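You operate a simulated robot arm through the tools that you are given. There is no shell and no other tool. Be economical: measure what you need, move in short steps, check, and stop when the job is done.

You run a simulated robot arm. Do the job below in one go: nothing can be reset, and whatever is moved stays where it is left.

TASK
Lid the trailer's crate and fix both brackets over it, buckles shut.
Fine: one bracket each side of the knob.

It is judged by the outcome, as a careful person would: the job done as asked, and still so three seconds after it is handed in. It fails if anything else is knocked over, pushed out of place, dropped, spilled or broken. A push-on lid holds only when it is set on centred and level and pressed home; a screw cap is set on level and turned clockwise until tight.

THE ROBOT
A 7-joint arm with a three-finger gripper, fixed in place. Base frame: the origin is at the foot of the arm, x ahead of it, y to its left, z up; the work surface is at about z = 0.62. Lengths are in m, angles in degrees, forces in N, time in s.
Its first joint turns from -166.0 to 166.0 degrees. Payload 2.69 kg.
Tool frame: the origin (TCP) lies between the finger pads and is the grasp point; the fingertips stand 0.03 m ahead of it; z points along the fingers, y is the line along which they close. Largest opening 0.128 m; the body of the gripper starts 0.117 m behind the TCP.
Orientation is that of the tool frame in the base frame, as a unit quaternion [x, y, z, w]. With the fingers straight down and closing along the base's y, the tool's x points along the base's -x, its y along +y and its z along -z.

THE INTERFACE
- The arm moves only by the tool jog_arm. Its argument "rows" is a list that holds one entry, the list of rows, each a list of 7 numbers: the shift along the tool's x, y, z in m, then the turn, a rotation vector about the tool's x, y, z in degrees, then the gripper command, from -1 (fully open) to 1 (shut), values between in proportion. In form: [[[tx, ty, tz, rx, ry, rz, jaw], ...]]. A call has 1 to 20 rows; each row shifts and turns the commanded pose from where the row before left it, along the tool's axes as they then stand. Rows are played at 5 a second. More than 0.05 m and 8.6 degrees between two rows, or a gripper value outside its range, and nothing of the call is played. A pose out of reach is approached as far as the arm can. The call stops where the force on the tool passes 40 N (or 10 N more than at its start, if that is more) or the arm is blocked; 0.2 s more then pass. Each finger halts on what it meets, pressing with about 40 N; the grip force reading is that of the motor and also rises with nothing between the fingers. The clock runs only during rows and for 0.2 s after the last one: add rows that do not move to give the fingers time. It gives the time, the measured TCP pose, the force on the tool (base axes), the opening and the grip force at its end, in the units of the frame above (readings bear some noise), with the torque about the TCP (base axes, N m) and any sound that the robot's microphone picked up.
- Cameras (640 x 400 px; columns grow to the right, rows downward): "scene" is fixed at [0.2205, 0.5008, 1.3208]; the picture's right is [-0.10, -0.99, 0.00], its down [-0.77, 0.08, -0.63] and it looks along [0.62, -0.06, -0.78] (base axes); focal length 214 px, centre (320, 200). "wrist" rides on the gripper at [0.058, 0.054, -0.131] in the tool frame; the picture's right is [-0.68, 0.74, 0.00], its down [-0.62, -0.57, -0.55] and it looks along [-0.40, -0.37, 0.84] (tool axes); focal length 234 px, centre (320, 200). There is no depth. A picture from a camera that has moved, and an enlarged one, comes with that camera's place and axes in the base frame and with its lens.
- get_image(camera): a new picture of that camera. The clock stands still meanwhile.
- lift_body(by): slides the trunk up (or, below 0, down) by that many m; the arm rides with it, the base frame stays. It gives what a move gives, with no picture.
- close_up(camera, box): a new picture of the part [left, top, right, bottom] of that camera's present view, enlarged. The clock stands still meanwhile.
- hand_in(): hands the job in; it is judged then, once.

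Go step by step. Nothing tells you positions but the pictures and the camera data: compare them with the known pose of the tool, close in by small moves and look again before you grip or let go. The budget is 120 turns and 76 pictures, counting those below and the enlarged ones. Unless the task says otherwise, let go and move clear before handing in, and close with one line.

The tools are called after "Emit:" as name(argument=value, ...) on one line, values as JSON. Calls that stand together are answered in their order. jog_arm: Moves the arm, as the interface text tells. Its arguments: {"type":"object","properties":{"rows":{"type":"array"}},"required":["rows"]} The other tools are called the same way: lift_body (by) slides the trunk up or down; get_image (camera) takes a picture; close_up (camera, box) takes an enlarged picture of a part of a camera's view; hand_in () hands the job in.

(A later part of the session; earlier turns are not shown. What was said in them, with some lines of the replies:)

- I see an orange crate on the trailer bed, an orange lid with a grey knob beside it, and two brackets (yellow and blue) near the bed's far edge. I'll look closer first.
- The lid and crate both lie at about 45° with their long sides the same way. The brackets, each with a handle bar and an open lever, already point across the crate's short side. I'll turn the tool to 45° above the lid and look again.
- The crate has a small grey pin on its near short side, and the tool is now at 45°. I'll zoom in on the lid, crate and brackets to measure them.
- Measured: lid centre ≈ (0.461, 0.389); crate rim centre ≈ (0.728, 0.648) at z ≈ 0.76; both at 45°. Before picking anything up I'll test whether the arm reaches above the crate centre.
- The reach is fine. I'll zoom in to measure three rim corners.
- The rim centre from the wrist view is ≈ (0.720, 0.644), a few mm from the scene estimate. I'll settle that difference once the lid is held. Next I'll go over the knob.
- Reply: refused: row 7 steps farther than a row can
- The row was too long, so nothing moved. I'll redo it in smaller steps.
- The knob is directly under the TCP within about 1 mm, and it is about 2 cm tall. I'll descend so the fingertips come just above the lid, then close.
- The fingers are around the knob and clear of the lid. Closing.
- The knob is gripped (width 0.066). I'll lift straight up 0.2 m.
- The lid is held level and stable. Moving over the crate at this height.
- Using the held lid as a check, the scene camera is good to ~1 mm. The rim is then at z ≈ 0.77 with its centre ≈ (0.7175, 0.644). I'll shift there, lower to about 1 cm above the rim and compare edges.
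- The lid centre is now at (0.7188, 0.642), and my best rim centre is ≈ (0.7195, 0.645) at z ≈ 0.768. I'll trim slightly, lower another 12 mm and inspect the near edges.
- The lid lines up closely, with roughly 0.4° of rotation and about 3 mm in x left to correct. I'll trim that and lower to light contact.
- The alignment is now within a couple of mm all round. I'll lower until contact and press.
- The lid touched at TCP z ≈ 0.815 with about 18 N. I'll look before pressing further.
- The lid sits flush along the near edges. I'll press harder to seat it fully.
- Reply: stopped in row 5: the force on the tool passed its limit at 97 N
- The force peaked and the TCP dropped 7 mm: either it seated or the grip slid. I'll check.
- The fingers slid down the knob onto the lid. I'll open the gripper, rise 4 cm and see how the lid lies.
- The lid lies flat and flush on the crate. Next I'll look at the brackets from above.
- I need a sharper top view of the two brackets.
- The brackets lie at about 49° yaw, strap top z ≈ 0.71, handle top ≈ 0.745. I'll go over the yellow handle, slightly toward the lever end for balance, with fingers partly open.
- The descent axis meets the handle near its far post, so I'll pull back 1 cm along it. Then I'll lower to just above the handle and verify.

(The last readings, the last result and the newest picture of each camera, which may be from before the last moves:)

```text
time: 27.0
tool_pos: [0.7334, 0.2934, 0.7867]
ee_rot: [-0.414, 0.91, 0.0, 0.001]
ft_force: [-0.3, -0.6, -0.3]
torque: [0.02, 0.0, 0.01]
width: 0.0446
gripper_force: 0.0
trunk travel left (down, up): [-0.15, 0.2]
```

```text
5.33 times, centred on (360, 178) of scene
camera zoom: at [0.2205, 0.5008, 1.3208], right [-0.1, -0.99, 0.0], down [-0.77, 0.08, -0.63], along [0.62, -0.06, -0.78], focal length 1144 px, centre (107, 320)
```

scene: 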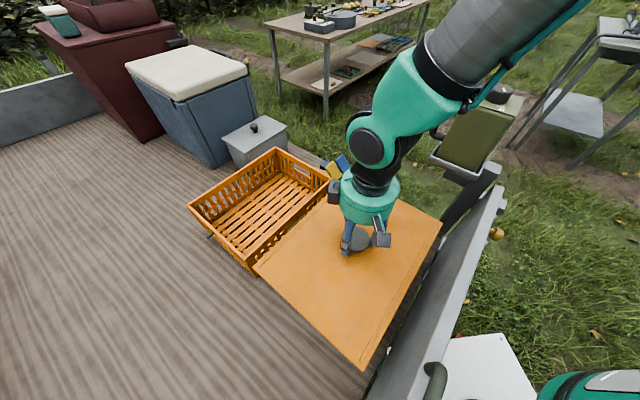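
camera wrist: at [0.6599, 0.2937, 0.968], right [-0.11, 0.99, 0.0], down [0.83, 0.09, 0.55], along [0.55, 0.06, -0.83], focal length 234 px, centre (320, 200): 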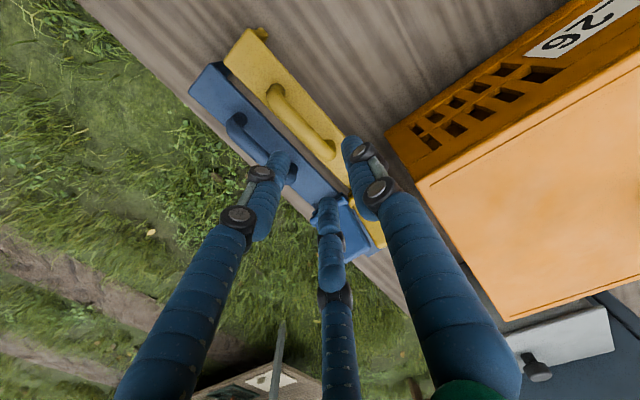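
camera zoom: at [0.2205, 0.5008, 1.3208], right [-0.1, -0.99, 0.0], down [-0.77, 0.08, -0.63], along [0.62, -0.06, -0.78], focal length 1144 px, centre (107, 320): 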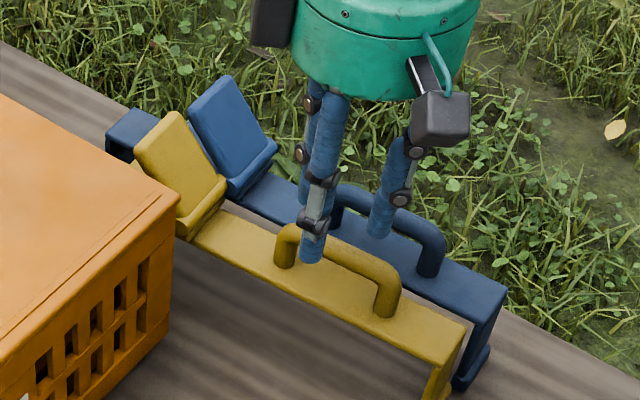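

The axis falls right on the handle's centreline. Descending and gripping.

Emit:
jog_arm(rows=[[[0, 0, 0.02, 0, 0, 0, 0.3], [0, 0, 0.012, 0, 0, 0, 0.3], [0, 0, 0.006, 0, 0, 0, 0.3], [0, 0, 0, 0, 0, 0, 0.3], [0, 0, 0, 0, 0, 0, 0.3]]])

Emit:
close_up(camera="scene", box=[320, 140, 400, 215])

```text
time: 28.2
tool_pos: [0.7335, 0.2916, 0.7494]
ee_rot: [-0.414, 0.91, 0.001, 0.002]
ft_force: [0.0, -0.2, -0.3]
torque: [0.05, -0.01, 0.01]
width: 0.0448
gripper_force: 0.1
trunk travel left (down, up): [-0.15, 0.2]
```

```text
5.33 times, centred on (360, 178) of scene
camera zoom: at [0.2205, 0.5008, 1.3208], right [-0.1, -0.99, 0.0], down [-0.77, 0.08, -0.63], along [0.62, -0.06, -0.78], focal length 1144 px, centre (107, 320)
```

zoom: 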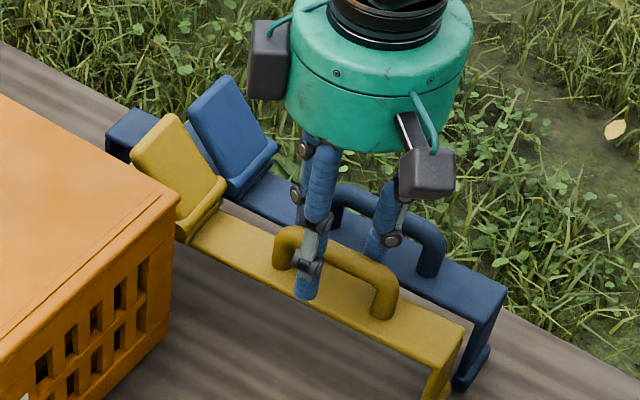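

Good position. Closing on the handle.

Emit:
jog_arm(rows=[[[0, 0, 0, 0, 0, 0, 0.6], [0, 0, 0, 0, 0, 0, 1], [0, 0, 0, 0, 0, 0, 1], [0, 0, -0.01, 0, 0, 0, 1], [0, 0, -0.01, 0, 0, 0, 1], [0, 0, 0, 0, 0, 0, 1]]])

Emit:
close_up(camera="scene", box=[300, 140, 400, 225])

```text
time: 29.6
tool_pos: [0.7333, 0.2925, 0.7712]
ee_rot: [-0.414, 0.91, 0.0, 0.001]
ft_force: [-1.3, 0.2, -1.3]
torque: [-0.1, 0.09, 0.03]
width: 0.0243
gripper_force: 40.3
trunk travel left (down, up): [-0.15, 0.2]
```

```text
4.71 times, centred on (350, 182) of scene
camera zoom: at [0.2205, 0.5008, 1.3208], right [-0.1, -0.99, 0.0], down [-0.77, 0.08, -0.63], along [0.62, -0.06, -0.78], focal length 1009 px, centre (179, 282)
```

zoom: 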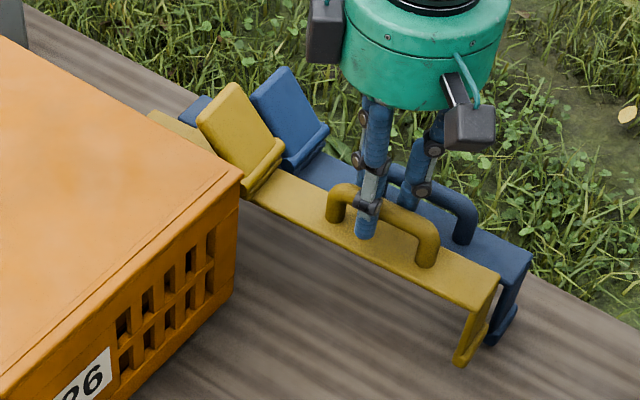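

The bracket is lifting cleanly and hangs level. I'll raise it well above the lid.

Emit:
jog_arm(rows=[[[0, 0, -0.02, 0, 0, 0, 1], [0, 0, -0.03, 0, 0, 0, 1], [0, 0, -0.03, 0, 0, 0, 1], [0, 0, -0.03, 0, 0, 0, 1], [0, 0, -0.03, 0, 0, 0, 1], [0, 0, -0.03, 0, 0, 0, 1], [0, 0, -0.03, 0, 0, 0, 1], [0, 0, 0, 0, 0, 0, 1]]])

Emit:
close_up(camera="scene", box=[270, 80, 430, 230])

Emit:
get_image(camera="wrist")

```text
time: 31.4
tool_pos: [0.7321, 0.2929, 0.9693]
ee_rot: [-0.414, 0.91, 0.001, 0.002]
ft_force: [0.3, -0.1, -1.1]
torque: [-0.07, 0.04, 0.02]
width: 0.0242
gripper_force: 39.7
trunk travel left (down, up): [-0.15, 0.2]
```

```text
2.67 times, centred on (350, 155) of scene
camera zoom: at [0.2205, 0.5008, 1.3208], right [-0.1, -0.99, 0.0], down [-0.77, 0.08, -0.63], along [0.62, -0.06, -0.78], focal length 572 px, centre (240, 320)
```

zoom: 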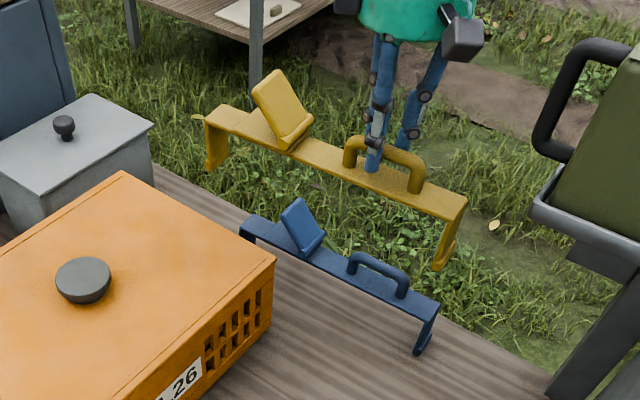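

```text
27 pictures are left
camera wrist: at [0.6527, 0.2838, 1.1021], right [-0.11, 0.99, 0.0], down [0.83, 0.09, 0.55], along [0.55, 0.06, -0.83], focal length 234 px, centre (320, 200)
```

wrist: 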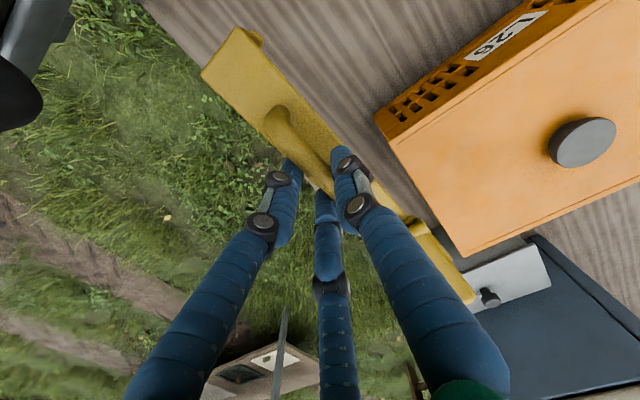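

The bracket hangs cleanly, and I can see that both legs have inward hooks. One sharp zoom will give me the bracket ends relative to the tool.

Emit:
close_up(camera="scene", box=[312, 98, 392, 188])

Emit:
close_up(camera="wrist", box=[190, 10, 490, 310])

```text
4.44 times, centred on (352, 143) of scene
camera zoom: at [0.2205, 0.5008, 1.3208], right [-0.1, -0.99, 0.0], down [-0.77, 0.08, -0.63], along [0.62, -0.06, -0.78], focal length 953 px, centre (178, 453)
```

zoom: 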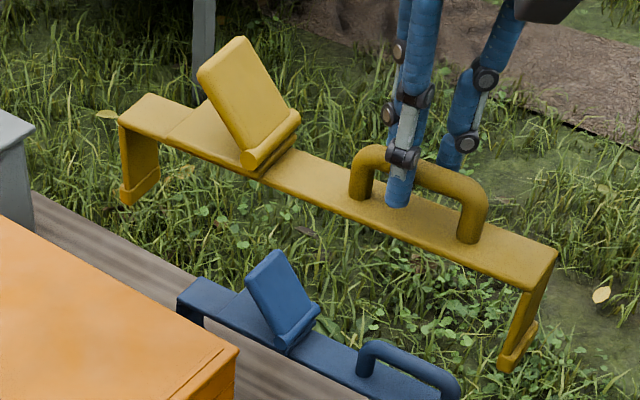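

```text
1.33 times, centred on (340, 160) of wrist
camera zoom: at [0.6527, 0.2838, 1.1021], right [-0.11, 0.99, 0.0], down [0.83, 0.09, 0.55], along [0.55, 0.06, -0.83], focal length 312 px, centre (293, 253)
```

zoom: 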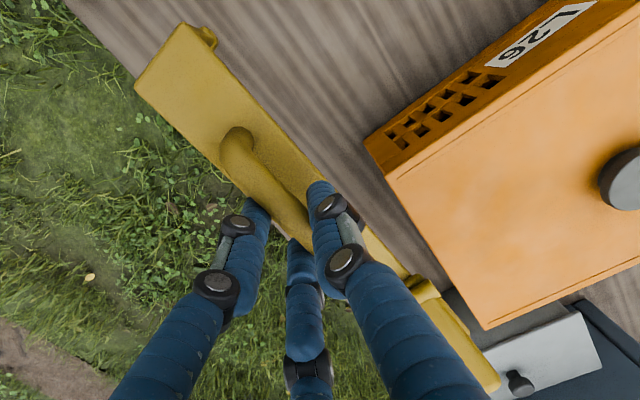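

The bracket is about 0.325 m long with its middle ~6.5 cm ahead of the TCP. I'll carry it above the far side of the knob (≈10.5 cm from it) and turn it to 45°.

Emit:
jog_arm(rows=[[[0, 0, -0.01, 0, 0, 3.8, 1], [-0.0098, 0.02, 0, 0, 0, 0, 1], [-0.0196, 0.0397, 0, 0, 0, 0, 1], [-0.0196, 0.0397, 0, 0, 0, 0, 1], [-0.0196, 0.0397, 0, 0, 0, 0, 1], [-0.0196, 0.0397, 0, 0, 0, 0, 1], [-0.0196, 0.0397, 0, 0, 0, 0, 1], [-0.0196, 0.0397, 0, 0, 0, 0, 1], [-0.0196, 0.0397, 0, 0, 0, 0, 1], [-0.0196, 0.0397, 0, 0, 0, 0, 1], [-0.0098, 0.0197, 0, 0, 0, 0, 1], [0, 0, 0, 0, 0, 0, 1], [0, 0, 0, 0, 0, 0, 1]]])

Emit:
close_up(camera="scene", box=[160, 80, 352, 280])

```text
time: 34.2
tool_pos: [0.603, 0.671, 0.9814]
ee_rot: [-0.384, 0.923, 0.001, 0.001]
ft_force: [0.6, -1.2, -2.0]
torque: [-0.1, 0.08, -0.03]
width: 0.0241
gripper_force: 39.8
trunk travel left (down, up): [-0.15, 0.2]
```

```text
2.00 times, centred on (256, 180) of scene
camera zoom: at [0.2205, 0.5008, 1.3208], right [-0.1, -0.99, 0.0], down [-0.77, 0.08, -0.63], along [0.62, -0.06, -0.78], focal length 429 px, centre (448, 240)
```

zoom: 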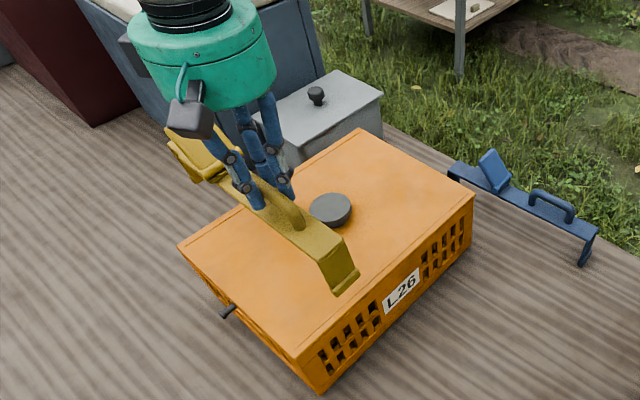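

The pose is good. I'll lower until the feet are ~12 mm above the lid, then check both ends.

Emit:
jog_arm(rows=[[[0, 0, 0.03, 0, 0, 0, 1], [0, 0, 0.03, 0, 0, 0, 1], [0, 0, 0, 0, 0, 0, 1], [0, 0, 0, 0, 0, 0, 1]]])

Emit:
close_up(camera="scene", box=[220, 160, 316, 220])

Emit:
close_up(camera="scene", box=[190, 120, 318, 220])

```text
time: 35.2
tool_pos: [0.6058, 0.671, 0.9216]
ee_rot: [-0.383, 0.924, 0.0, 0.002]
ft_force: [0.3, 0.2, -1.8]
torque: [-0.06, 0.1, 0.02]
width: 0.0241
gripper_force: 40.1
trunk travel left (down, up): [-0.15, 0.2]
```

```text
6.67 times, centred on (268, 190) of scene
camera zoom: at [0.2205, 0.5008, 1.3208], right [-0.1, -0.99, 0.0], down [-0.77, 0.08, -0.63], along [0.62, -0.06, -0.78], focal length 1430 px, centre (667, 267)
```

zoom: 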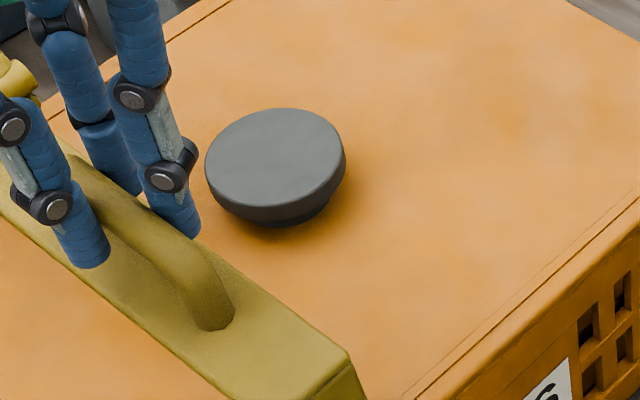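

```text
4.00 times, centred on (254, 170) of scene
camera zoom: at [0.2205, 0.5008, 1.3208], right [-0.1, -0.99, 0.0], down [-0.77, 0.08, -0.63], along [0.62, -0.06, -0.78], focal length 858 px, centre (584, 320)
```

zoom: 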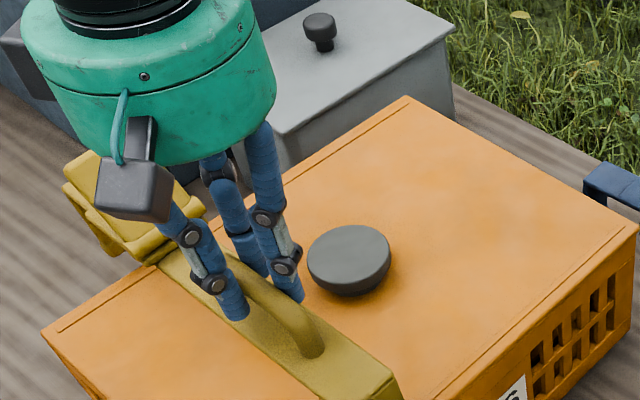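

I'll zoom on the near leg over the lid edge.

Emit:
close_up(camera="scene", box=[226, 200, 322, 260])

Emit:
close_up(camera="wrist", box=[340, 120, 560, 330])

```text
6.67 times, centred on (274, 230) of scene
camera zoom: at [0.2205, 0.5008, 1.3208], right [-0.1, -0.99, 0.0], down [-0.77, 0.08, -0.63], along [0.62, -0.06, -0.78], focal length 1430 px, centre (627, 0)
```

zoom: 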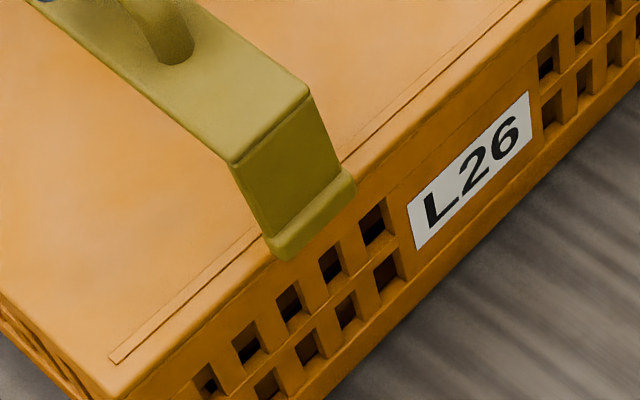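

```text
1.90 times, centred on (450, 225) of wrist
camera zoom: at [0.5255, 0.6673, 1.0533], right [-0.04, 1.0, 0.0], down [0.83, 0.04, 0.55], along [0.55, 0.03, -0.83], focal length 446 px, centre (72, 152)
```

zoom: 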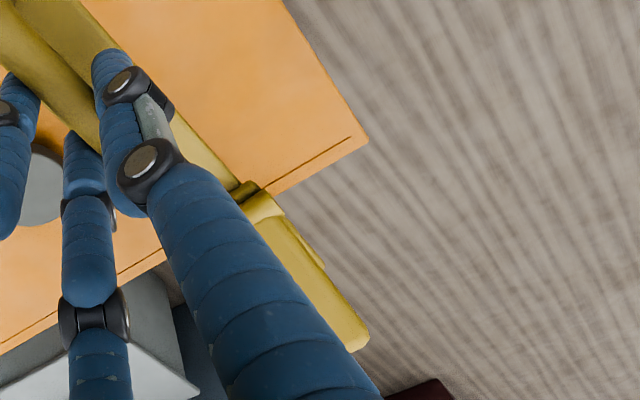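

Both ends overhang the lid by ≈ 14 mm, so it is centred. I'll lower in steps, watching the force.

Emit:
jog_arm(rows=[[[0, 0, 0.01, 0, 0, 0, 1], [0, 0, 0.01, 0, 0, 0, 1], [0, 0, 0.008, 0, 0, 0, 1], [0, 0, 0.006, 0, 0, 0, 1], [0, 0, 0, 0, 0, 0, 1]]])

Emit:
close_up(camera="scene", box=[226, 200, 322, 260])

```text
time: 36.4
tool_pos: [0.6044, 0.6701, 0.8869]
ee_rot: [-0.383, 0.924, 0.001, 0.002]
ft_force: [0.5, -0.6, -1.7]
torque: [-0.1, 0.08, 0.0]
width: 0.0243
gripper_force: 39.8
trunk travel left (down, up): [-0.15, 0.2]
```

```text
6.67 times, centred on (274, 230) of scene
camera zoom: at [0.2205, 0.5008, 1.3208], right [-0.1, -0.99, 0.0], down [-0.77, 0.08, -0.63], along [0.62, -0.06, -0.78], focal length 1430 px, centre (627, 0)
```

zoom: 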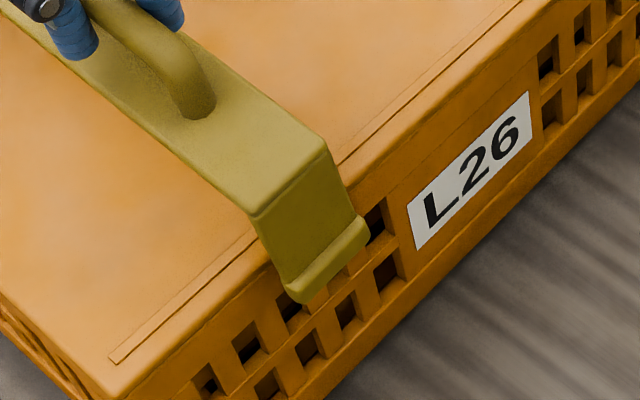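

Both legs passed the lid edges freely, with no contact force. Continuing down.

Emit:
jog_arm(rows=[[[0, 0, 0.01, 0, 0, 0, 1], [0, 0, 0.01, 0, 0, 0, 1], [0, 0, 0.01, 0, 0, 0, 1], [0, 0, 0.008, 0, 0, 0, 1], [0, 0, 0.004, 0, 0, 0, 1], [0, 0, 0, 0, 0, 0, 1]]])

Emit:
close_up(camera="scene", box=[186, 130, 330, 270])

```text
time: 37.8
tool_pos: [0.606, 0.6696, 0.8446]
ee_rot: [-0.384, 0.923, 0.0, 0.001]
ft_force: [-0.3, 0.2, -0.5]
torque: [-0.07, 0.09, 0.0]
width: 0.0241
gripper_force: 40.4
trunk travel left (down, up): [-0.15, 0.2]
```

```text
2.86 times, centred on (258, 200) of scene
camera zoom: at [0.2205, 0.5008, 1.3208], right [-0.1, -0.99, 0.0], down [-0.77, 0.08, -0.63], along [0.62, -0.06, -0.78], focal length 613 px, centre (497, 200)
```

zoom: 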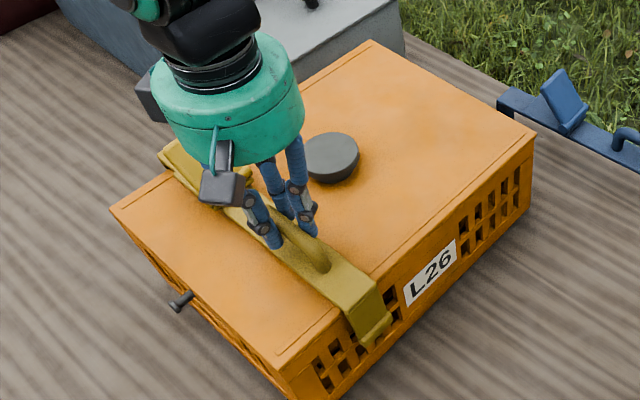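

Still free. I'll do the last millimetres in 2 mm steps to contact.

Emit:
jog_arm(rows=[[[0, 0, 0.003, 0, 0, 0, 1], [0, 0, 0.003, 0, 0, 0, 1], [0, 0, 0.003, 0, 0, 0, 1], [0, 0, 0.002, 0, 0, 0, 1], [0, 0, 0, 0, 0, 0, 1]]])

```text
time: 39.0
tool_pos: [0.6056, 0.6691, 0.8329]
ee_rot: [-0.383, 0.924, 0.001, 0.001]
ft_force: [-0.2, -0.1, -2.2]
torque: [-0.11, 0.07, 0.02]
width: 0.024
gripper_force: 39.5
trunk travel left (down, up): [-0.15, 0.2]
```

Emit:
jog_arm(rows=[[[0, 0, 0.002, 0, 0, 0, 1], [0, 0, 0.002, 0, 0, 0, 1], [0, 0, 0.002, 0, 0, 0, 1], [0, 0, 0.002, 0, 0, 0, 1], [0, 0, 0, 0, 0, 0, 1]]])

Emit:
close_up(camera="scene", box=[206, 180, 302, 260])

```text
time: 39.9
tool_pos: [0.6086, 0.6725, 0.8326]
ee_rot: [-0.383, 0.924, 0.002, 0.005]
ft_force: [2.1, 2.8, 9.0]
torque: [-0.24, 0.32, -0.02]
width: 0.0241
gripper_force: 40.0
trunk travel left (down, up): [-0.15, 0.2]
stopped in row 4: the force on the tool passed its limit at 42 N (the readings are from after the stop); the commanded pose is now the measured one
```

```text
5.00 times, centred on (254, 220) of scene
camera zoom: at [0.2205, 0.5008, 1.3208], right [-0.1, -0.99, 0.0], down [-0.77, 0.08, -0.63], along [0.62, -0.06, -0.78], focal length 1072 px, centre (650, 100)
```

zoom: 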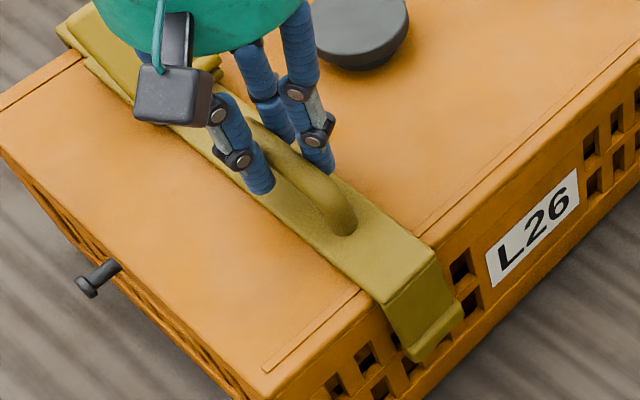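

The strap sits on the lid. I'll open the fingers and back off upward.

Emit:
jog_arm(rows=[[[0, 0, -0.001, 0, 0, 0, 0.5], [0, 0, 0, 0, 0, 0, 0.3], [0, 0, 0, 0, 0, 0, 0.3], [0, 0, -0.02, 0, 0, 0, 0.3], [0, 0, -0.04, 0, 0, 0, 0.3], [0.03, 0, -0.04, 0, 0, 0, 0.3], [0.03, 0, -0.03, 0, 0, 0, 0.3], [0, 0, 0, 0, 0, 0, 0.3]]])

Emit:
close_up(camera="scene", box=[170, 120, 314, 260])

Emit:
get_image(camera="wrist")

```text
time: 41.7
tool_pos: [0.5626, 0.6271, 0.9604]
ee_rot: [-0.384, 0.924, 0.002, 0.004]
ft_force: [-0.7, -0.4, 1.1]
torque: [0.05, -0.05, -0.01]
width: 0.0448
gripper_force: 0.0
trunk travel left (down, up): [-0.15, 0.2]
```

```text
2.86 times, centred on (242, 190) of scene
camera zoom: at [0.2205, 0.5008, 1.3208], right [-0.1, -0.99, 0.0], down [-0.77, 0.08, -0.63], along [0.62, -0.06, -0.78], focal length 613 px, centre (543, 229)
```

zoom: 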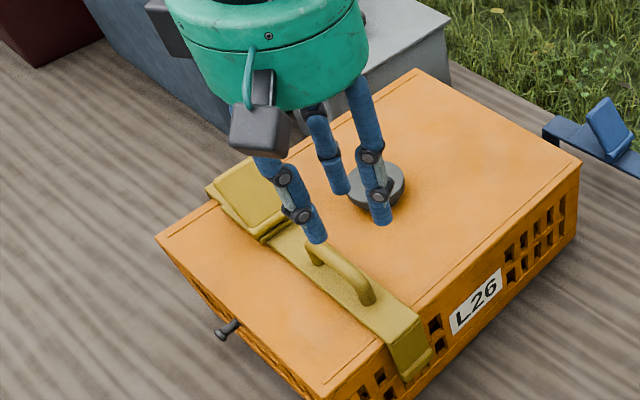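

```text
15 pictures are left
camera wrist: at [0.4816, 0.6225, 1.0926], right [-0.04, 1.0, 0.01], down [0.83, 0.03, 0.55], along [0.55, 0.03, -0.83], focal length 234 px, centre (320, 200)
```

wrist: 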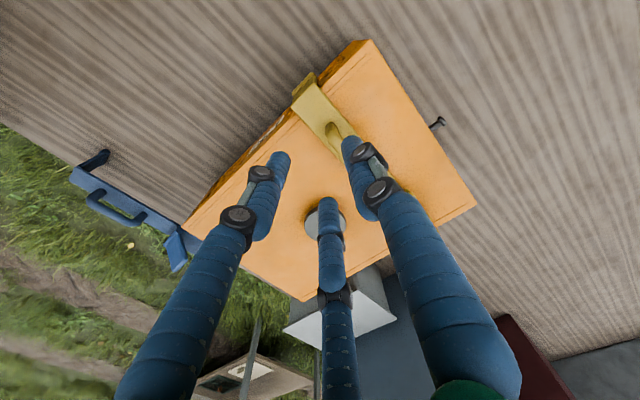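

The yellow bracket is seated with its lever still open, and that lever lies beyond straight-down reach. I'll tilt the tool about 32° outward with fingers shut and bring the tips just above the lever plate.

Emit:
jog_arm(rows=[[[0, 0, 0, 0, -8, 0, 1], [0, 0, 0, 0, -8, 0, 1], [0, 0, 0, 0, -8, 0, 1], [0, 0, 0, 0, -8, 0, 1], [-0.0188, 0.0003, 0.0298, 0, 0, 0, 1], [-0.0188, 0.0003, 0.0298, 0, 0, 0, 1], [-0.0188, 0.0003, 0.0298, 0, 0, 0, 1], [-0.0188, 0.0003, 0.0298, 0, 0, 0, 1], [-0.0188, 0.0003, 0.0298, 0, 0, 0, 1], [0, 0, 0, 0, 0, 0, 1]]])

Emit:
close_up(camera="scene", box=[190, 120, 286, 220])

```text
time: 43.9
tool_pos: [0.6772, 0.7425, 0.8816]
ee_rot: [-0.368, 0.887, 0.106, 0.258]
ft_force: [0.0, -0.1, -1.1]
torque: [0.02, 0.01, 0.0]
width: 0.0022
gripper_force: 31.5
trunk travel left (down, up): [-0.15, 0.2]
```

```text
4.00 times, centred on (238, 170) of scene
camera zoom: at [0.2205, 0.5008, 1.3208], right [-0.1, -0.99, 0.0], down [-0.77, 0.08, -0.63], along [0.62, -0.06, -0.78], focal length 858 px, centre (648, 320)
```

zoom: 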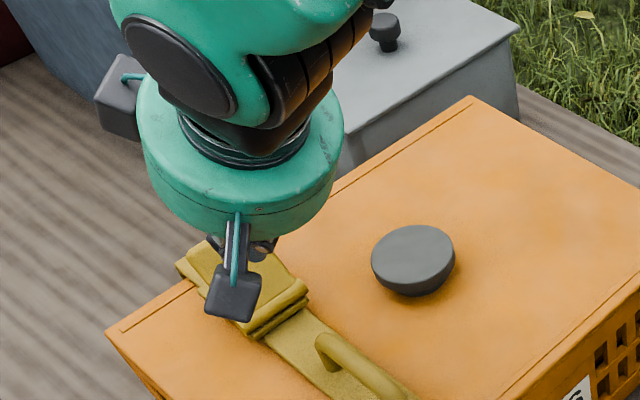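

The tips are right above the lever plate. Pushing it along its closing arc.

Emit:
jog_arm(rows=[[[-0.0048, 0, 0.016, 0, 0, 0, 1], [-0.0047, 0, 0.016, 0, 0, 0, 1], [-0.0013, 0, 0.015, 0, 0, 0, 1], [0.0021, 0, 0.0128, 0, 0, 0, 1], [0.0029, 0, 0.0084, 0, 0, 0, 1], [0.0032, 0, 0.0051, 0, 0, 0, 1], [0, 0, 0, 0, 0, 0, 1]]])

```text
time: 45.3
tool_pos: [0.7082, 0.7771, 0.8381]
ee_rot: [-0.367, 0.885, 0.11, 0.265]
ft_force: [3.6, 2.5, 11.3]
torque: [0.08, -0.22, 0.07]
width: 0.0021
gripper_force: 31.4
trunk travel left (down, up): [-0.15, 0.2]
stopped in row 6: the force on the tool passed its limit at 48 N (the readings are from after the stop); the commanded pose is now the measured one
```

The lever met firm resistance near its flat position. I'll press once more straight down, then back off and look.

Emit:
jog_arm(rows=[[[0.0032, 0, 0.0051, 0, 0, 0, 1], [0.0032, 0, 0.0051, 0, 0, 0, 1], [0.0032, 0, 0.0051, 0, 0, 0, 1], [0, 0, 0, 0, 0, 0, 1]]])

Emit:
jog_arm(rows=[[[0, 0, -0.04, 0, 0, 0, 1], [0, 0, -0.04, 0, 0, 0, 1], [0.03, -0.03, -0.02, 0, 0, 0, 1], [0.03, -0.03, 0, 0, 0, 0, 1], [0.03, -0.03, 0, 0, 0, 0, 1], [0.0, -0.04, 0, 0, 0, 0, 1], [0, 0, 0, 0, 0, 0, 1]]])

Emit:
close_up(camera="scene", box=[190, 140, 286, 235])

```text
time: 45.8
tool_pos: [0.71, 0.7805, 0.8394]
ee_rot: [-0.367, 0.883, 0.113, 0.269]
ft_force: [1.8, 1.6, 9.4]
torque: [0.09, -0.2, 0.04]
width: 0.0022
gripper_force: 31.3
trunk travel left (down, up): [-0.15, 0.2]
stopped in row 2: the force on the tool passed its limit at 44 N (the readings are from after the stop); the commanded pose is now the measured one
```

```text
time: 47.4
tool_pos: [0.7104, 0.5923, 0.8678]
ee_rot: [-0.367, 0.884, 0.111, 0.266]
ft_force: [0.0, -1.2, 0.4]
torque: [0.02, 0.01, 0.03]
width: 0.0022
gripper_force: 31.4
trunk travel left (down, up): [-0.15, 0.2]
```

```text
4.21 times, centred on (238, 188) of scene
camera zoom: at [0.2205, 0.5008, 1.3208], right [-0.1, -0.99, 0.0], down [-0.77, 0.08, -0.63], along [0.62, -0.06, -0.78], focal length 903 px, centre (665, 253)
```

zoom: 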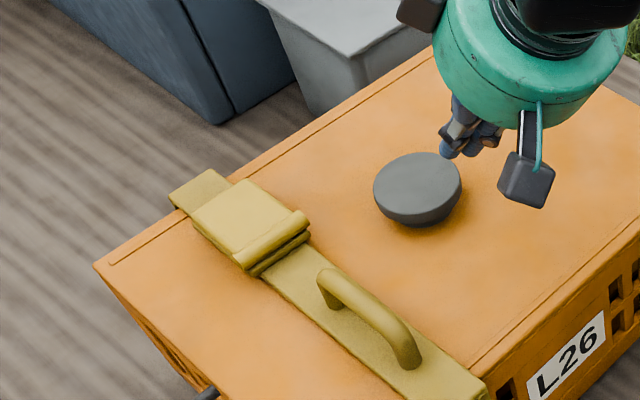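

The yellow buckle looks shut flat. I'll raise, bring the tool upright again and go over the blue bracket's handle.

Emit:
jog_arm(rows=[[[-0.0199, 0, -0.0318, 0, 0, 0, 1], [-0.0199, 0, -0.0318, 0, 0, 0, 1], [-0.0199, 0, -0.0318, 0, 0, 0, 1], [-0.0199, 0, -0.0318, 0, 0, 0, 1], [0, 0, 0, 0, 8.4, 0, 0.3], [0, 0, 0, 0, 8.4, 0, 0.3], [0, 0, 0, 0, 8.4, 0, 0.3], [0, 0, 0, 0, 8.3, 0, 0.3], [0, 0, 0, 0, 0, -2.7, 0.3], [0, 0, 0, 0, 0, 0, 0.3]]])

```text
time: 49.6
tool_pos: [0.706, 0.5918, 1.0186]
ee_rot: [-0.406, 0.914, 0.0, 0.0]
ft_force: [0.1, 0.0, 0.1]
torque: [0.05, -0.03, 0.0]
width: 0.0449
gripper_force: 0.2
trunk travel left (down, up): [-0.15, 0.2]
```

Emit:
jog_arm(rows=[[[0.0265, -0.0337, 0, 0, 0, 0, 0.3], [0.0265, -0.0337, 0, 0, 0, 0, 0.3], [0.0265, -0.0337, 0, 0, 0, 0, 0.3], [0.0265, -0.0337, 0, 0, 0, 0, 0.3], [0.0265, -0.0337, 0, 0, 0, 0, 0.3], [0.0265, -0.0337, 0, 0, 0, 0, 0.3], [0.0265, -0.0337, 0, 0, 0, 0, 0.3], [0.0268, -0.0339, 0, 0, 0, 0, 0.3], [0, 0, 0.045, 0, 0, 0, 0.3], [0, 0, 0.045, 0, 0, 0, 0.3], [0, 0, 0.045, 0, 0, 0, 0.3], [0, 0, 0.045, 0, 0, 0, 0.3], [0, 0, 0.045, 0, 0, 0, 0.3], [0, 0, 0, 0, 0, 0, 0.3]]])

Emit:
close_up(camera="wrist", box=[220, 80, 412, 200])

```text
time: 52.6
tool_pos: [0.7642, 0.2547, 0.7907]
ee_rot: [-0.406, 0.914, 0.0, -0.001]
ft_force: [0.5, -0.7, -1.1]
torque: [-0.02, 0.06, 0.01]
width: 0.0447
gripper_force: 0.1
trunk travel left (down, up): [-0.15, 0.2]
```

```text
3.33 times, centred on (316, 140) of wrist
camera zoom: at [0.6842, 0.2477, 0.9225], right [-0.09, 1.0, 0.0], down [0.83, 0.08, 0.55], along [0.55, 0.05, -0.84], focal length 781 px, centre (333, 400)
```

zoom: 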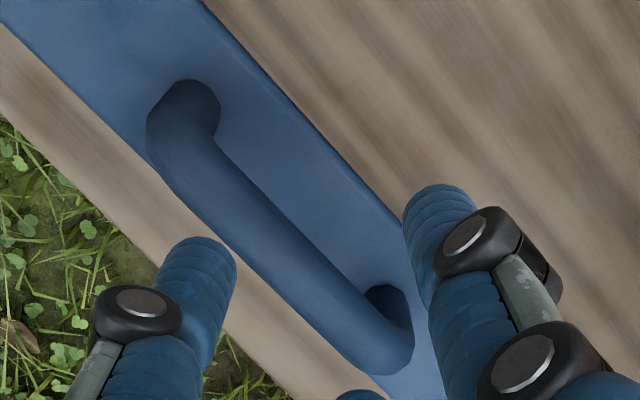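

This is nearly the same view as with the yellow handle. I'll shift 2 mm, descend, grip and lift a little.

Emit:
jog_arm(rows=[[[0, -0.002, 0.02, 0, 0, 0, 0.3], [0, 0, 0.015, 0, 0, 0, 0.3], [0, 0, 0.0065, 0, 0, 0, 0.3], [0, 0, 0, 0, 0, 0, 0.3], [0, 0, 0, 0, 0, 0, 0.6], [0, 0, 0, 0, 0, 0, 1], [0, 0, 0, 0, 0, 0, 1], [0, 0, 0, 0, 0, 0, 1], [0, 0, -0.01, 0, 0, 0, 1], [0, 0, -0.01, 0, 0, 0, 1], [0, 0, 0, 0, 0, 0, 1]]])

```text
time: 53.2
tool_pos: [0.7706, 0.2545, 0.7663]
ee_rot: [-0.406, 0.914, 0.0, 0.004]
ft_force: [1.0, -2.1, 7.5]
torque: [-0.22, -0.3, 0.08]
width: 0.0464
gripper_force: 0.2
trunk travel left (down, up): [-0.15, 0.2]
stopped in row 2: the force on the tool passed its limit at 50 N (the readings are from after the stop); the commanded pose is now the measured one
```

The descent met resistance early, so a finger may have landed on the handle. I'll back up 2 cm and look.

Emit:
jog_arm(rows=[[[0, 0, -0.02, 0, 0, 0, 0.3], [0, 0, 0, 0, 0, 0, 0.3]]])

Emit:
close_up(camera="wrist", box=[220, 80, 412, 200])

Emit:
close_up(camera="scene", box=[310, 130, 416, 215])

```text
time: 53.8
tool_pos: [0.7698, 0.2553, 0.7878]
ee_rot: [-0.406, 0.914, -0.001, 0.004]
ft_force: [0.9, -0.7, 0.4]
torque: [0.01, -0.01, 0.01]
width: 0.0449
gripper_force: 0.0
trunk travel left (down, up): [-0.15, 0.2]
```

```text
3.33 times, centred on (316, 140) of wrist
camera zoom: at [0.6883, 0.2471, 0.9192], right [-0.09, 1.0, 0.0], down [0.83, 0.08, 0.55], along [0.55, 0.05, -0.83], focal length 781 px, centre (333, 400)
```

zoom: 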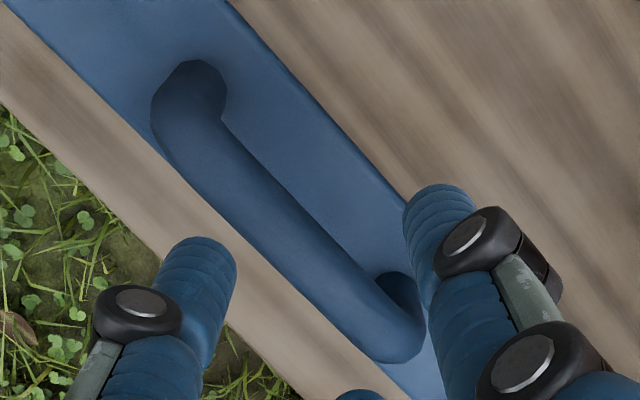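

```text
4.71 times, centred on (363, 172) of scene
camera zoom: at [0.2205, 0.5008, 1.3208], right [-0.1, -0.99, 0.0], down [-0.77, 0.08, -0.63], along [0.62, -0.06, -0.78], focal length 1009 px, centre (118, 329)
```

zoom: 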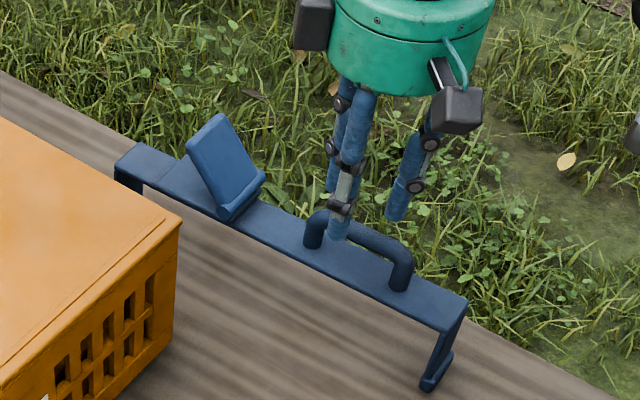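

Now the handle is well centred under the tool, and the bracket only shifted ~3 mm. I'll open the fingers wider, since there is no neighbour now, and descend again.

Emit:
jog_arm(rows=[[[0, 0, 0, 0, 0, 0, -0.2], [0, 0, 0.015, 0, 0, 0, -0.2], [0, 0, 0.01, 0, 0, 0, -0.2], [0, 0, 0.006, 0, 0, 0, -0.2], [0, 0, 0.005, 0, 0, 0, -0.2], [0, 0, 0, 0, 0, 0, -0.2]]])

```text
time: 55.2
tool_pos: [0.7707, 0.255, 0.7516]
ee_rot: [-0.406, 0.914, 0.0, 0.003]
ft_force: [0.8, -1.1, -1.3]
torque: [0.0, 0.01, 0.01]
width: 0.077
gripper_force: 0.0
trunk travel left (down, up): [-0.15, 0.2]
```

Down without contact. Closing gently and lifting slightly.

Emit:
jog_arm(rows=[[[0, 0, 0, 0, 0, 0, 0.2], [0, 0, 0, 0, 0, 0, 0.5], [0, 0, 0, 0, 0, 0, 0.8], [0, 0, 0, 0, 0, 0, 1], [0, 0, 0, 0, 0, 0, 1]]])

Emit:
jog_arm(rows=[[[0, 0, -0.01, 0, 0, 0, 1], [0, 0, -0.01, 0, 0, 0, 1], [0, 0, 0, 0, 0, 0, 1]]])

```text
time: 56.4
tool_pos: [0.7695, 0.2538, 0.7507]
ee_rot: [-0.406, 0.914, 0.0, 0.004]
ft_force: [0.3, 0.1, 0.8]
torque: [0.01, 0.02, -0.07]
width: 0.0242
gripper_force: 39.9
trunk travel left (down, up): [-0.15, 0.2]
```

```text
time: 57.2
tool_pos: [0.7688, 0.2534, 0.7709]
ee_rot: [-0.406, 0.914, 0.001, 0.003]
ft_force: [-0.2, -0.4, -0.6]
torque: [-0.08, 0.03, 0.01]
width: 0.0245
gripper_force: 40.2
trunk travel left (down, up): [-0.15, 0.2]
```

Gripped the same as the yellow one. Lifting to clear height and checking the ends.

Emit:
jog_arm(rows=[[[0, 0, -0.02, 0, 0, 0, 1], [0, 0, -0.03, 0, 0.4, 0, 1], [0, 0, -0.03, 0, 0, 0, 1], [0, 0, -0.03, 0, 0, 0, 1], [0, 0, -0.03, 0, 0, 0, 1], [0, 0, -0.03, 0, 0, 0, 1], [0, 0, -0.03, 0, 0, 0, 1], [0, 0, 0, 0, 0, 0, 1], [0, 0, 0, 0, 0, 0, 1]]])

Emit:
close_up(camera="scene", box=[312, 98, 402, 188])

```text
time: 59.2
tool_pos: [0.769, 0.2537, 0.971]
ee_rot: [-0.406, 0.914, -0.001, 0.001]
ft_force: [-0.5, 0.6, -2.2]
torque: [-0.11, 0.06, -0.02]
width: 0.0245
gripper_force: 40.2
trunk travel left (down, up): [-0.15, 0.2]
```

```text
4.44 times, centred on (357, 143) of scene
camera zoom: at [0.2205, 0.5008, 1.3208], right [-0.1, -0.99, 0.0], down [-0.77, 0.08, -0.63], along [0.62, -0.06, -0.78], focal length 953 px, centre (156, 453)
```

zoom: 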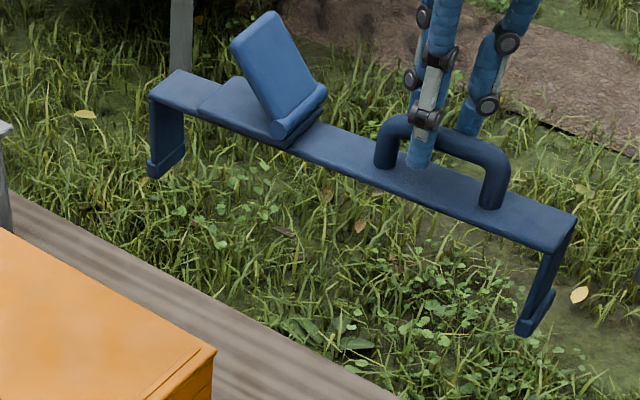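

The blue bracket is held at about 49° with its middle ≈ 6.1 cm ahead of the TCP. I'll carry it over the near-right side of the lid, turned to 45°, and lower to just above it.

Emit:
jog_arm(rows=[[[0, 0, -0.01, 0, 0, 3.7, 1], [-0.0259, 0.029, 0, 0, 0, 0, 1], [-0.0259, 0.029, 0, 0, 0, 0, 1], [-0.0259, 0.029, 0, 0, 0, 0, 1], [-0.0259, 0.029, 0, 0, 0, 0, 1], [-0.0259, 0.029, 0, 0, 0, 0, 1], [-0.0259, 0.029, 0, 0, 0, 0, 1], [-0.0259, 0.029, 0, 0, 0, 0, 1], [0, 0, 0.03, 0, 0, 0, 1], [0, 0, 0.03, 0, 0, 0, 1], [0, 0, 0, 0, 0, 0, 1], [0, 0, 0, 0, 0, 0, 1]]])

Emit:
close_up(camera="scene", box=[222, 120, 350, 220])

```text
time: 61.8
tool_pos: [0.7572, 0.5263, 0.9216]
ee_rot: [-0.376, 0.927, -0.001, 0.0]
ft_force: [-0.1, -0.4, -1.1]
torque: [-0.1, 0.06, 0.02]
width: 0.0242
gripper_force: 40.1
trunk travel left (down, up): [-0.15, 0.2]
```

```text
4.00 times, centred on (286, 170) of scene
camera zoom: at [0.2205, 0.5008, 1.3208], right [-0.1, -0.99, 0.0], down [-0.77, 0.08, -0.63], along [0.62, -0.06, -0.78], focal length 858 px, centre (456, 320)
```

zoom: 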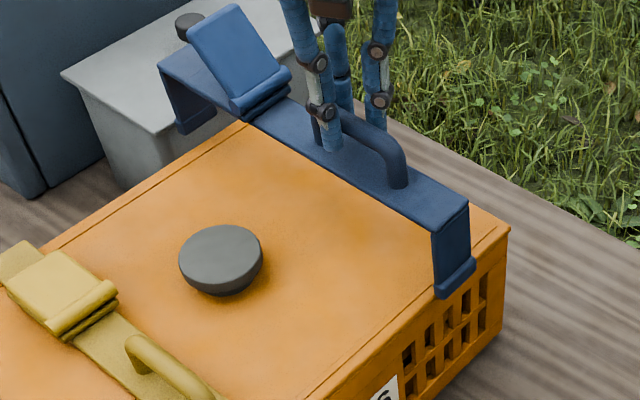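

The blue strap is at exactly 45°, 10 cm from the knob, with its ends overhanging nearly evenly. I'll nudge 1.5 mm and lower it.

Emit:
jog_arm(rows=[[[-0.0015, 0, 0.01, 0, 0, 0, 1], [0, 0, 0.01, 0, 0, 0, 1], [0, 0, 0.01, 0, 0, 0, 1], [0, 0, 0.01, 0, 0, 0, 1], [0, 0, 0.01, 0, 0, 0, 1], [0, 0, 0.01, 0, 0, 0, 1], [0, 0, 0.01, 0, 0, 0, 1], [0, 0, 0.008, 0, 0, 0, 1], [0, 0, 0, 0, 0, 0, 1]]])

```text
time: 63.8
tool_pos: [0.7588, 0.526, 0.8416]
ee_rot: [-0.377, 0.926, 0.0, 0.0]
ft_force: [0.3, -0.7, -1.0]
torque: [-0.08, 0.09, -0.03]
width: 0.0242
gripper_force: 40.0
trunk travel left (down, up): [-0.15, 0.2]
```

Free all the way so far. I'll ease down to contact.

Emit:
jog_arm(rows=[[[0, 0, 0.003, 0, 0, 0, 1], [0, 0, 0.002, 0, 0, 0, 1], [0, 0, 0.002, 0, 0, 0, 1], [0, 0, 0.002, 0, 0, 0, 1], [0, 0, 0.001, 0, 0, 0, 1], [0, 0, 0, 0, 0, 0, 1]]])

```text
time: 65.2
tool_pos: [0.7592, 0.5269, 0.8349]
ee_rot: [-0.376, 0.927, -0.002, 0.002]
ft_force: [-2.5, -2.8, 19.7]
torque: [0.3, -0.2, 0.01]
width: 0.0244
gripper_force: 40.3
trunk travel left (down, up): [-0.15, 0.2]
```

It is seated with ~20 N contact at the same height as the yellow. Releasing and backing off.

Emit:
jog_arm(rows=[[[0, 0, -0.002, 0, 0, 0, 0.5], [0, 0, 0, 0, 0, 0, 0.1], [0, 0, 0, 0, 0, 0, 0.1], [0, 0, -0.02, 0, 0, 0, 0.1], [0, 0, -0.04, 0, 0, 0, 0.1], [0.03, 0, -0.04, 0, 0, 0, 0.3], [0.03, 0, -0.03, 0, 0, 0, 0.3], [0, 0, 0, 0, 0, 0, 0.3]]])

Emit:
close_up(camera="scene", box=[186, 130, 342, 270])

```text
time: 67.0
tool_pos: [0.7137, 0.4866, 0.966]
ee_rot: [-0.376, 0.926, -0.001, 0.001]
ft_force: [-1.0, -0.3, -0.1]
torque: [0.01, -0.07, -0.01]
width: 0.0447
gripper_force: 0.0
trunk travel left (down, up): [-0.15, 0.2]
```

```text
2.86 times, centred on (264, 200) of scene
camera zoom: at [0.2205, 0.5008, 1.3208], right [-0.1, -0.99, 0.0], down [-0.77, 0.08, -0.63], along [0.62, -0.06, -0.78], focal length 613 px, centre (480, 200)
```

zoom: 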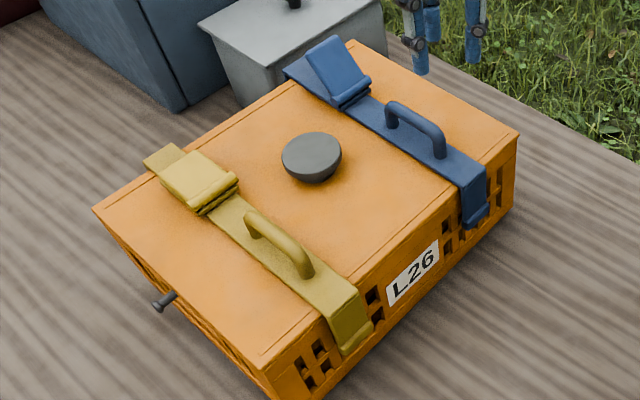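

Both brackets sit squarely on either side of the knob. Yellow's buckle is flat, and blue's still stands open. I'll use the same tilt-and-push for the blue lever.

Emit:
jog_arm(rows=[[[0, 0, 0, 0, 0, -0.8, 1], [0, 0, 0, 0, -8, 0, 1], [0, 0, 0, 0, -8, 0, 1], [0, 0, 0, 0, -8, 0, 1], [0, 0, 0, 0, -8, 0, 1], [-0.0176, 0.0001, 0.0304, 0, 0, 0, 1], [-0.0176, 0.0001, 0.0304, 0, 0, 0, 1], [-0.0176, 0.0001, 0.0304, 0, 0, 0, 1], [-0.0176, 0.0001, 0.0304, 0, 0, 0, 1], [-0.0176, 0.0001, 0.0304, 0, 0, 0, 1], [0, 0, 0, 0, 0, 0, 1]]])

Emit:
close_up(camera="scene", box=[222, 110, 318, 200])

```text
time: 69.4
tool_pos: [0.8254, 0.5944, 0.8804]
ee_rot: [-0.368, 0.888, 0.103, 0.254]
ft_force: [0.0, 0.0, -0.4]
torque: [0.05, -0.06, 0.02]
width: 0.0023
gripper_force: 31.6
trunk travel left (down, up): [-0.15, 0.2]
```

```text
4.44 times, centred on (270, 155) of scene
camera zoom: at [0.2205, 0.5008, 1.3208], right [-0.1, -0.99, 0.0], down [-0.77, 0.08, -0.63], along [0.62, -0.06, -0.78], focal length 953 px, centre (542, 400)
```

zoom: 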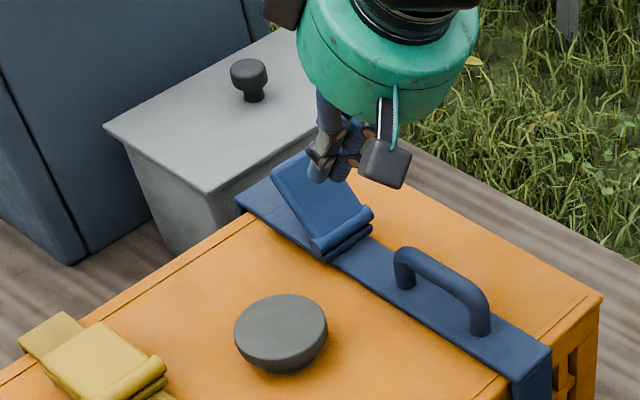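

The tips are over the plate. I'll nudge 3 mm toward its middle and push it shut.

Emit:
jog_arm(rows=[[[0, 0.003, 0, 0, 0, 0, 1], [-0.0048, 0, 0.016, 0, 0, 0, 1], [-0.0047, 0, 0.016, 0, 0, 0, 1], [-0.0013, 0, 0.015, 0, 0, 0, 1], [0.0021, 0, 0.0128, 0, 0, 0, 1], [0.0029, 0, 0.0084, 0, 0, 0, 1], [0.0032, 0, 0.0051, 0, 0, 0, 1], [0.0032, 0, 0.0051, 0, 0, 0, 1], [0, 0, 0, 0, 0, 0, 1]]])

Emit:
jog_arm(rows=[[[0.0032, 0, 0.0051, 0, 0, 0, 1], [0.0032, 0, 0.0051, 0, 0, 0, 1], [0, 0, 0, 0, 0, 0, 1]]])

```text
time: 70.8
tool_pos: [0.8572, 0.6302, 0.8389]
ee_rot: [-0.367, 0.886, 0.106, 0.263]
ft_force: [3.5, 2.5, 8.9]
torque: [0.06, -0.14, 0.03]
width: 0.0021
gripper_force: 32.0
trunk travel left (down, up): [-0.15, 0.2]
stopped in row 7: the force on the tool passed its limit at 46 N (the readings are from after the stop); the commanded pose is now the measured one
```

```text
time: 71.3
tool_pos: [0.8614, 0.632, 0.8385]
ee_rot: [-0.367, 0.885, 0.108, 0.266]
ft_force: [3.3, 2.4, 10.5]
torque: [0.0, -0.18, 0.04]
width: 0.0021
gripper_force: 31.9
trunk travel left (down, up): [-0.15, 0.2]
stopped in row 2: the force on the tool passed its limit at 44 N (the readings are from after the stop); the commanded pose is now the measured one
```

It stopped at the same height as for yellow (TCP z ≈ 0.838). I'll retreat up and back and inspect both buckles.

Emit:
jog_arm(rows=[[[0, 0, -0.04, 0, 0, 0, 1], [0, 0, -0.04, 0, 0, 0, 1], [-0.02, 0, -0.04, 0, 0, 0, 1], [-0.02, 0, -0.04, 0, 0, 0, 1], [0, 0, -0.04, 0, 8, 0, 1], [0, 0, -0.04, 0, 8, 0, 1], [0, -0.03, -0.03, 0, 8, 0, 1], [0.0, -0.04, 0, 0, 8, 0, 1], [0.02, -0.04, 0, 0, 0, 0, 1], [0.03, -0.03, 0, 0, 0, 0, 1], [0, 0, 0, 0, 0, 0, 1]]])

Emit:
close_up(camera="scene", box=[216, 130, 312, 200])

Emit:
close_up(camera="scene", box=[190, 150, 270, 220])

```text
time: 73.7
tool_pos: [0.8487, 0.426, 1.0902]
ee_rot: [-0.381, 0.924, 0.001, 0.009]
ft_force: [-0.4, -1.0, -0.1]
torque: [0.1, 0.0, -0.03]
width: 0.0022
gripper_force: 31.9
trunk travel left (down, up): [-0.15, 0.2]
```

```text
5.71 times, centred on (264, 165) of scene
camera zoom: at [0.2205, 0.5008, 1.3208], right [-0.1, -0.99, 0.0], down [-0.77, 0.08, -0.63], along [0.62, -0.06, -0.78], focal length 1226 px, centre (640, 400)
```

zoom: 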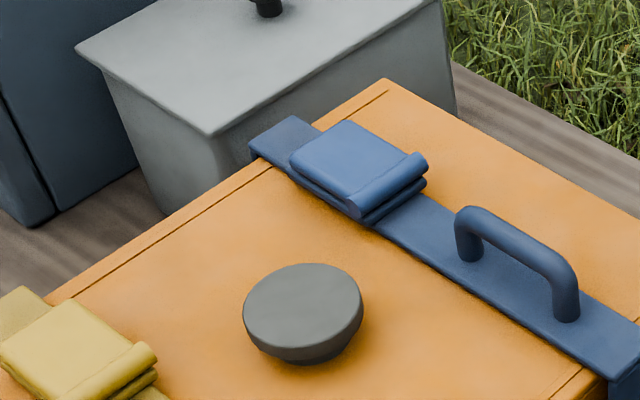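

```text
5.71 times, centred on (230, 185) of scene
camera zoom: at [0.2205, 0.5008, 1.3208], right [-0.1, -0.99, 0.0], down [-0.77, 0.08, -0.63], along [0.62, -0.06, -0.78], focal length 1226 px, centre (834, 286)
```

zoom: 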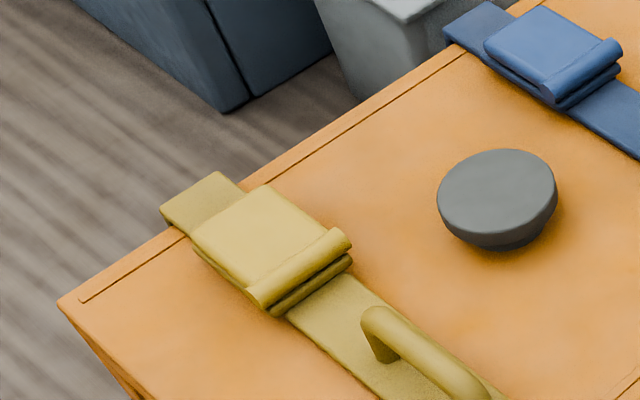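

Both buckles lie flat on their bases. One last look at the whole scene before handing in.

Emit:
get_image(camera="scene")

```text
3 pictures are left
```

scene: 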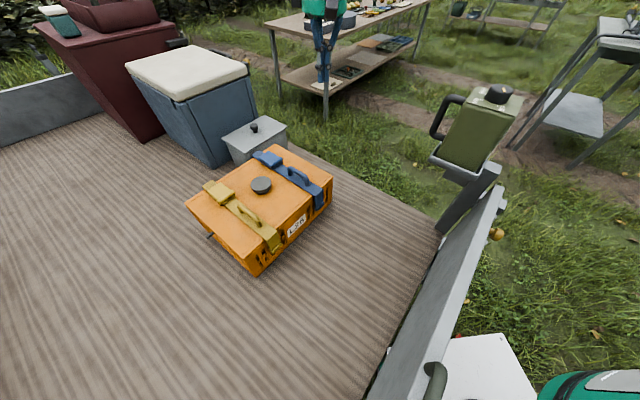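

The crate is lidded, one bracket sits on each side of the knob with its buckle shut, and nothing else in view has moved. Handing in.

Emit:
hand_in()

```text
The job is handed in.
```

I put the lid on the crate and fixed one bracket on each side of the knob, yellow and blue. Both buckles lie flat and look shut; no click was heard, so I'm going by the pictures. The job is handed in.
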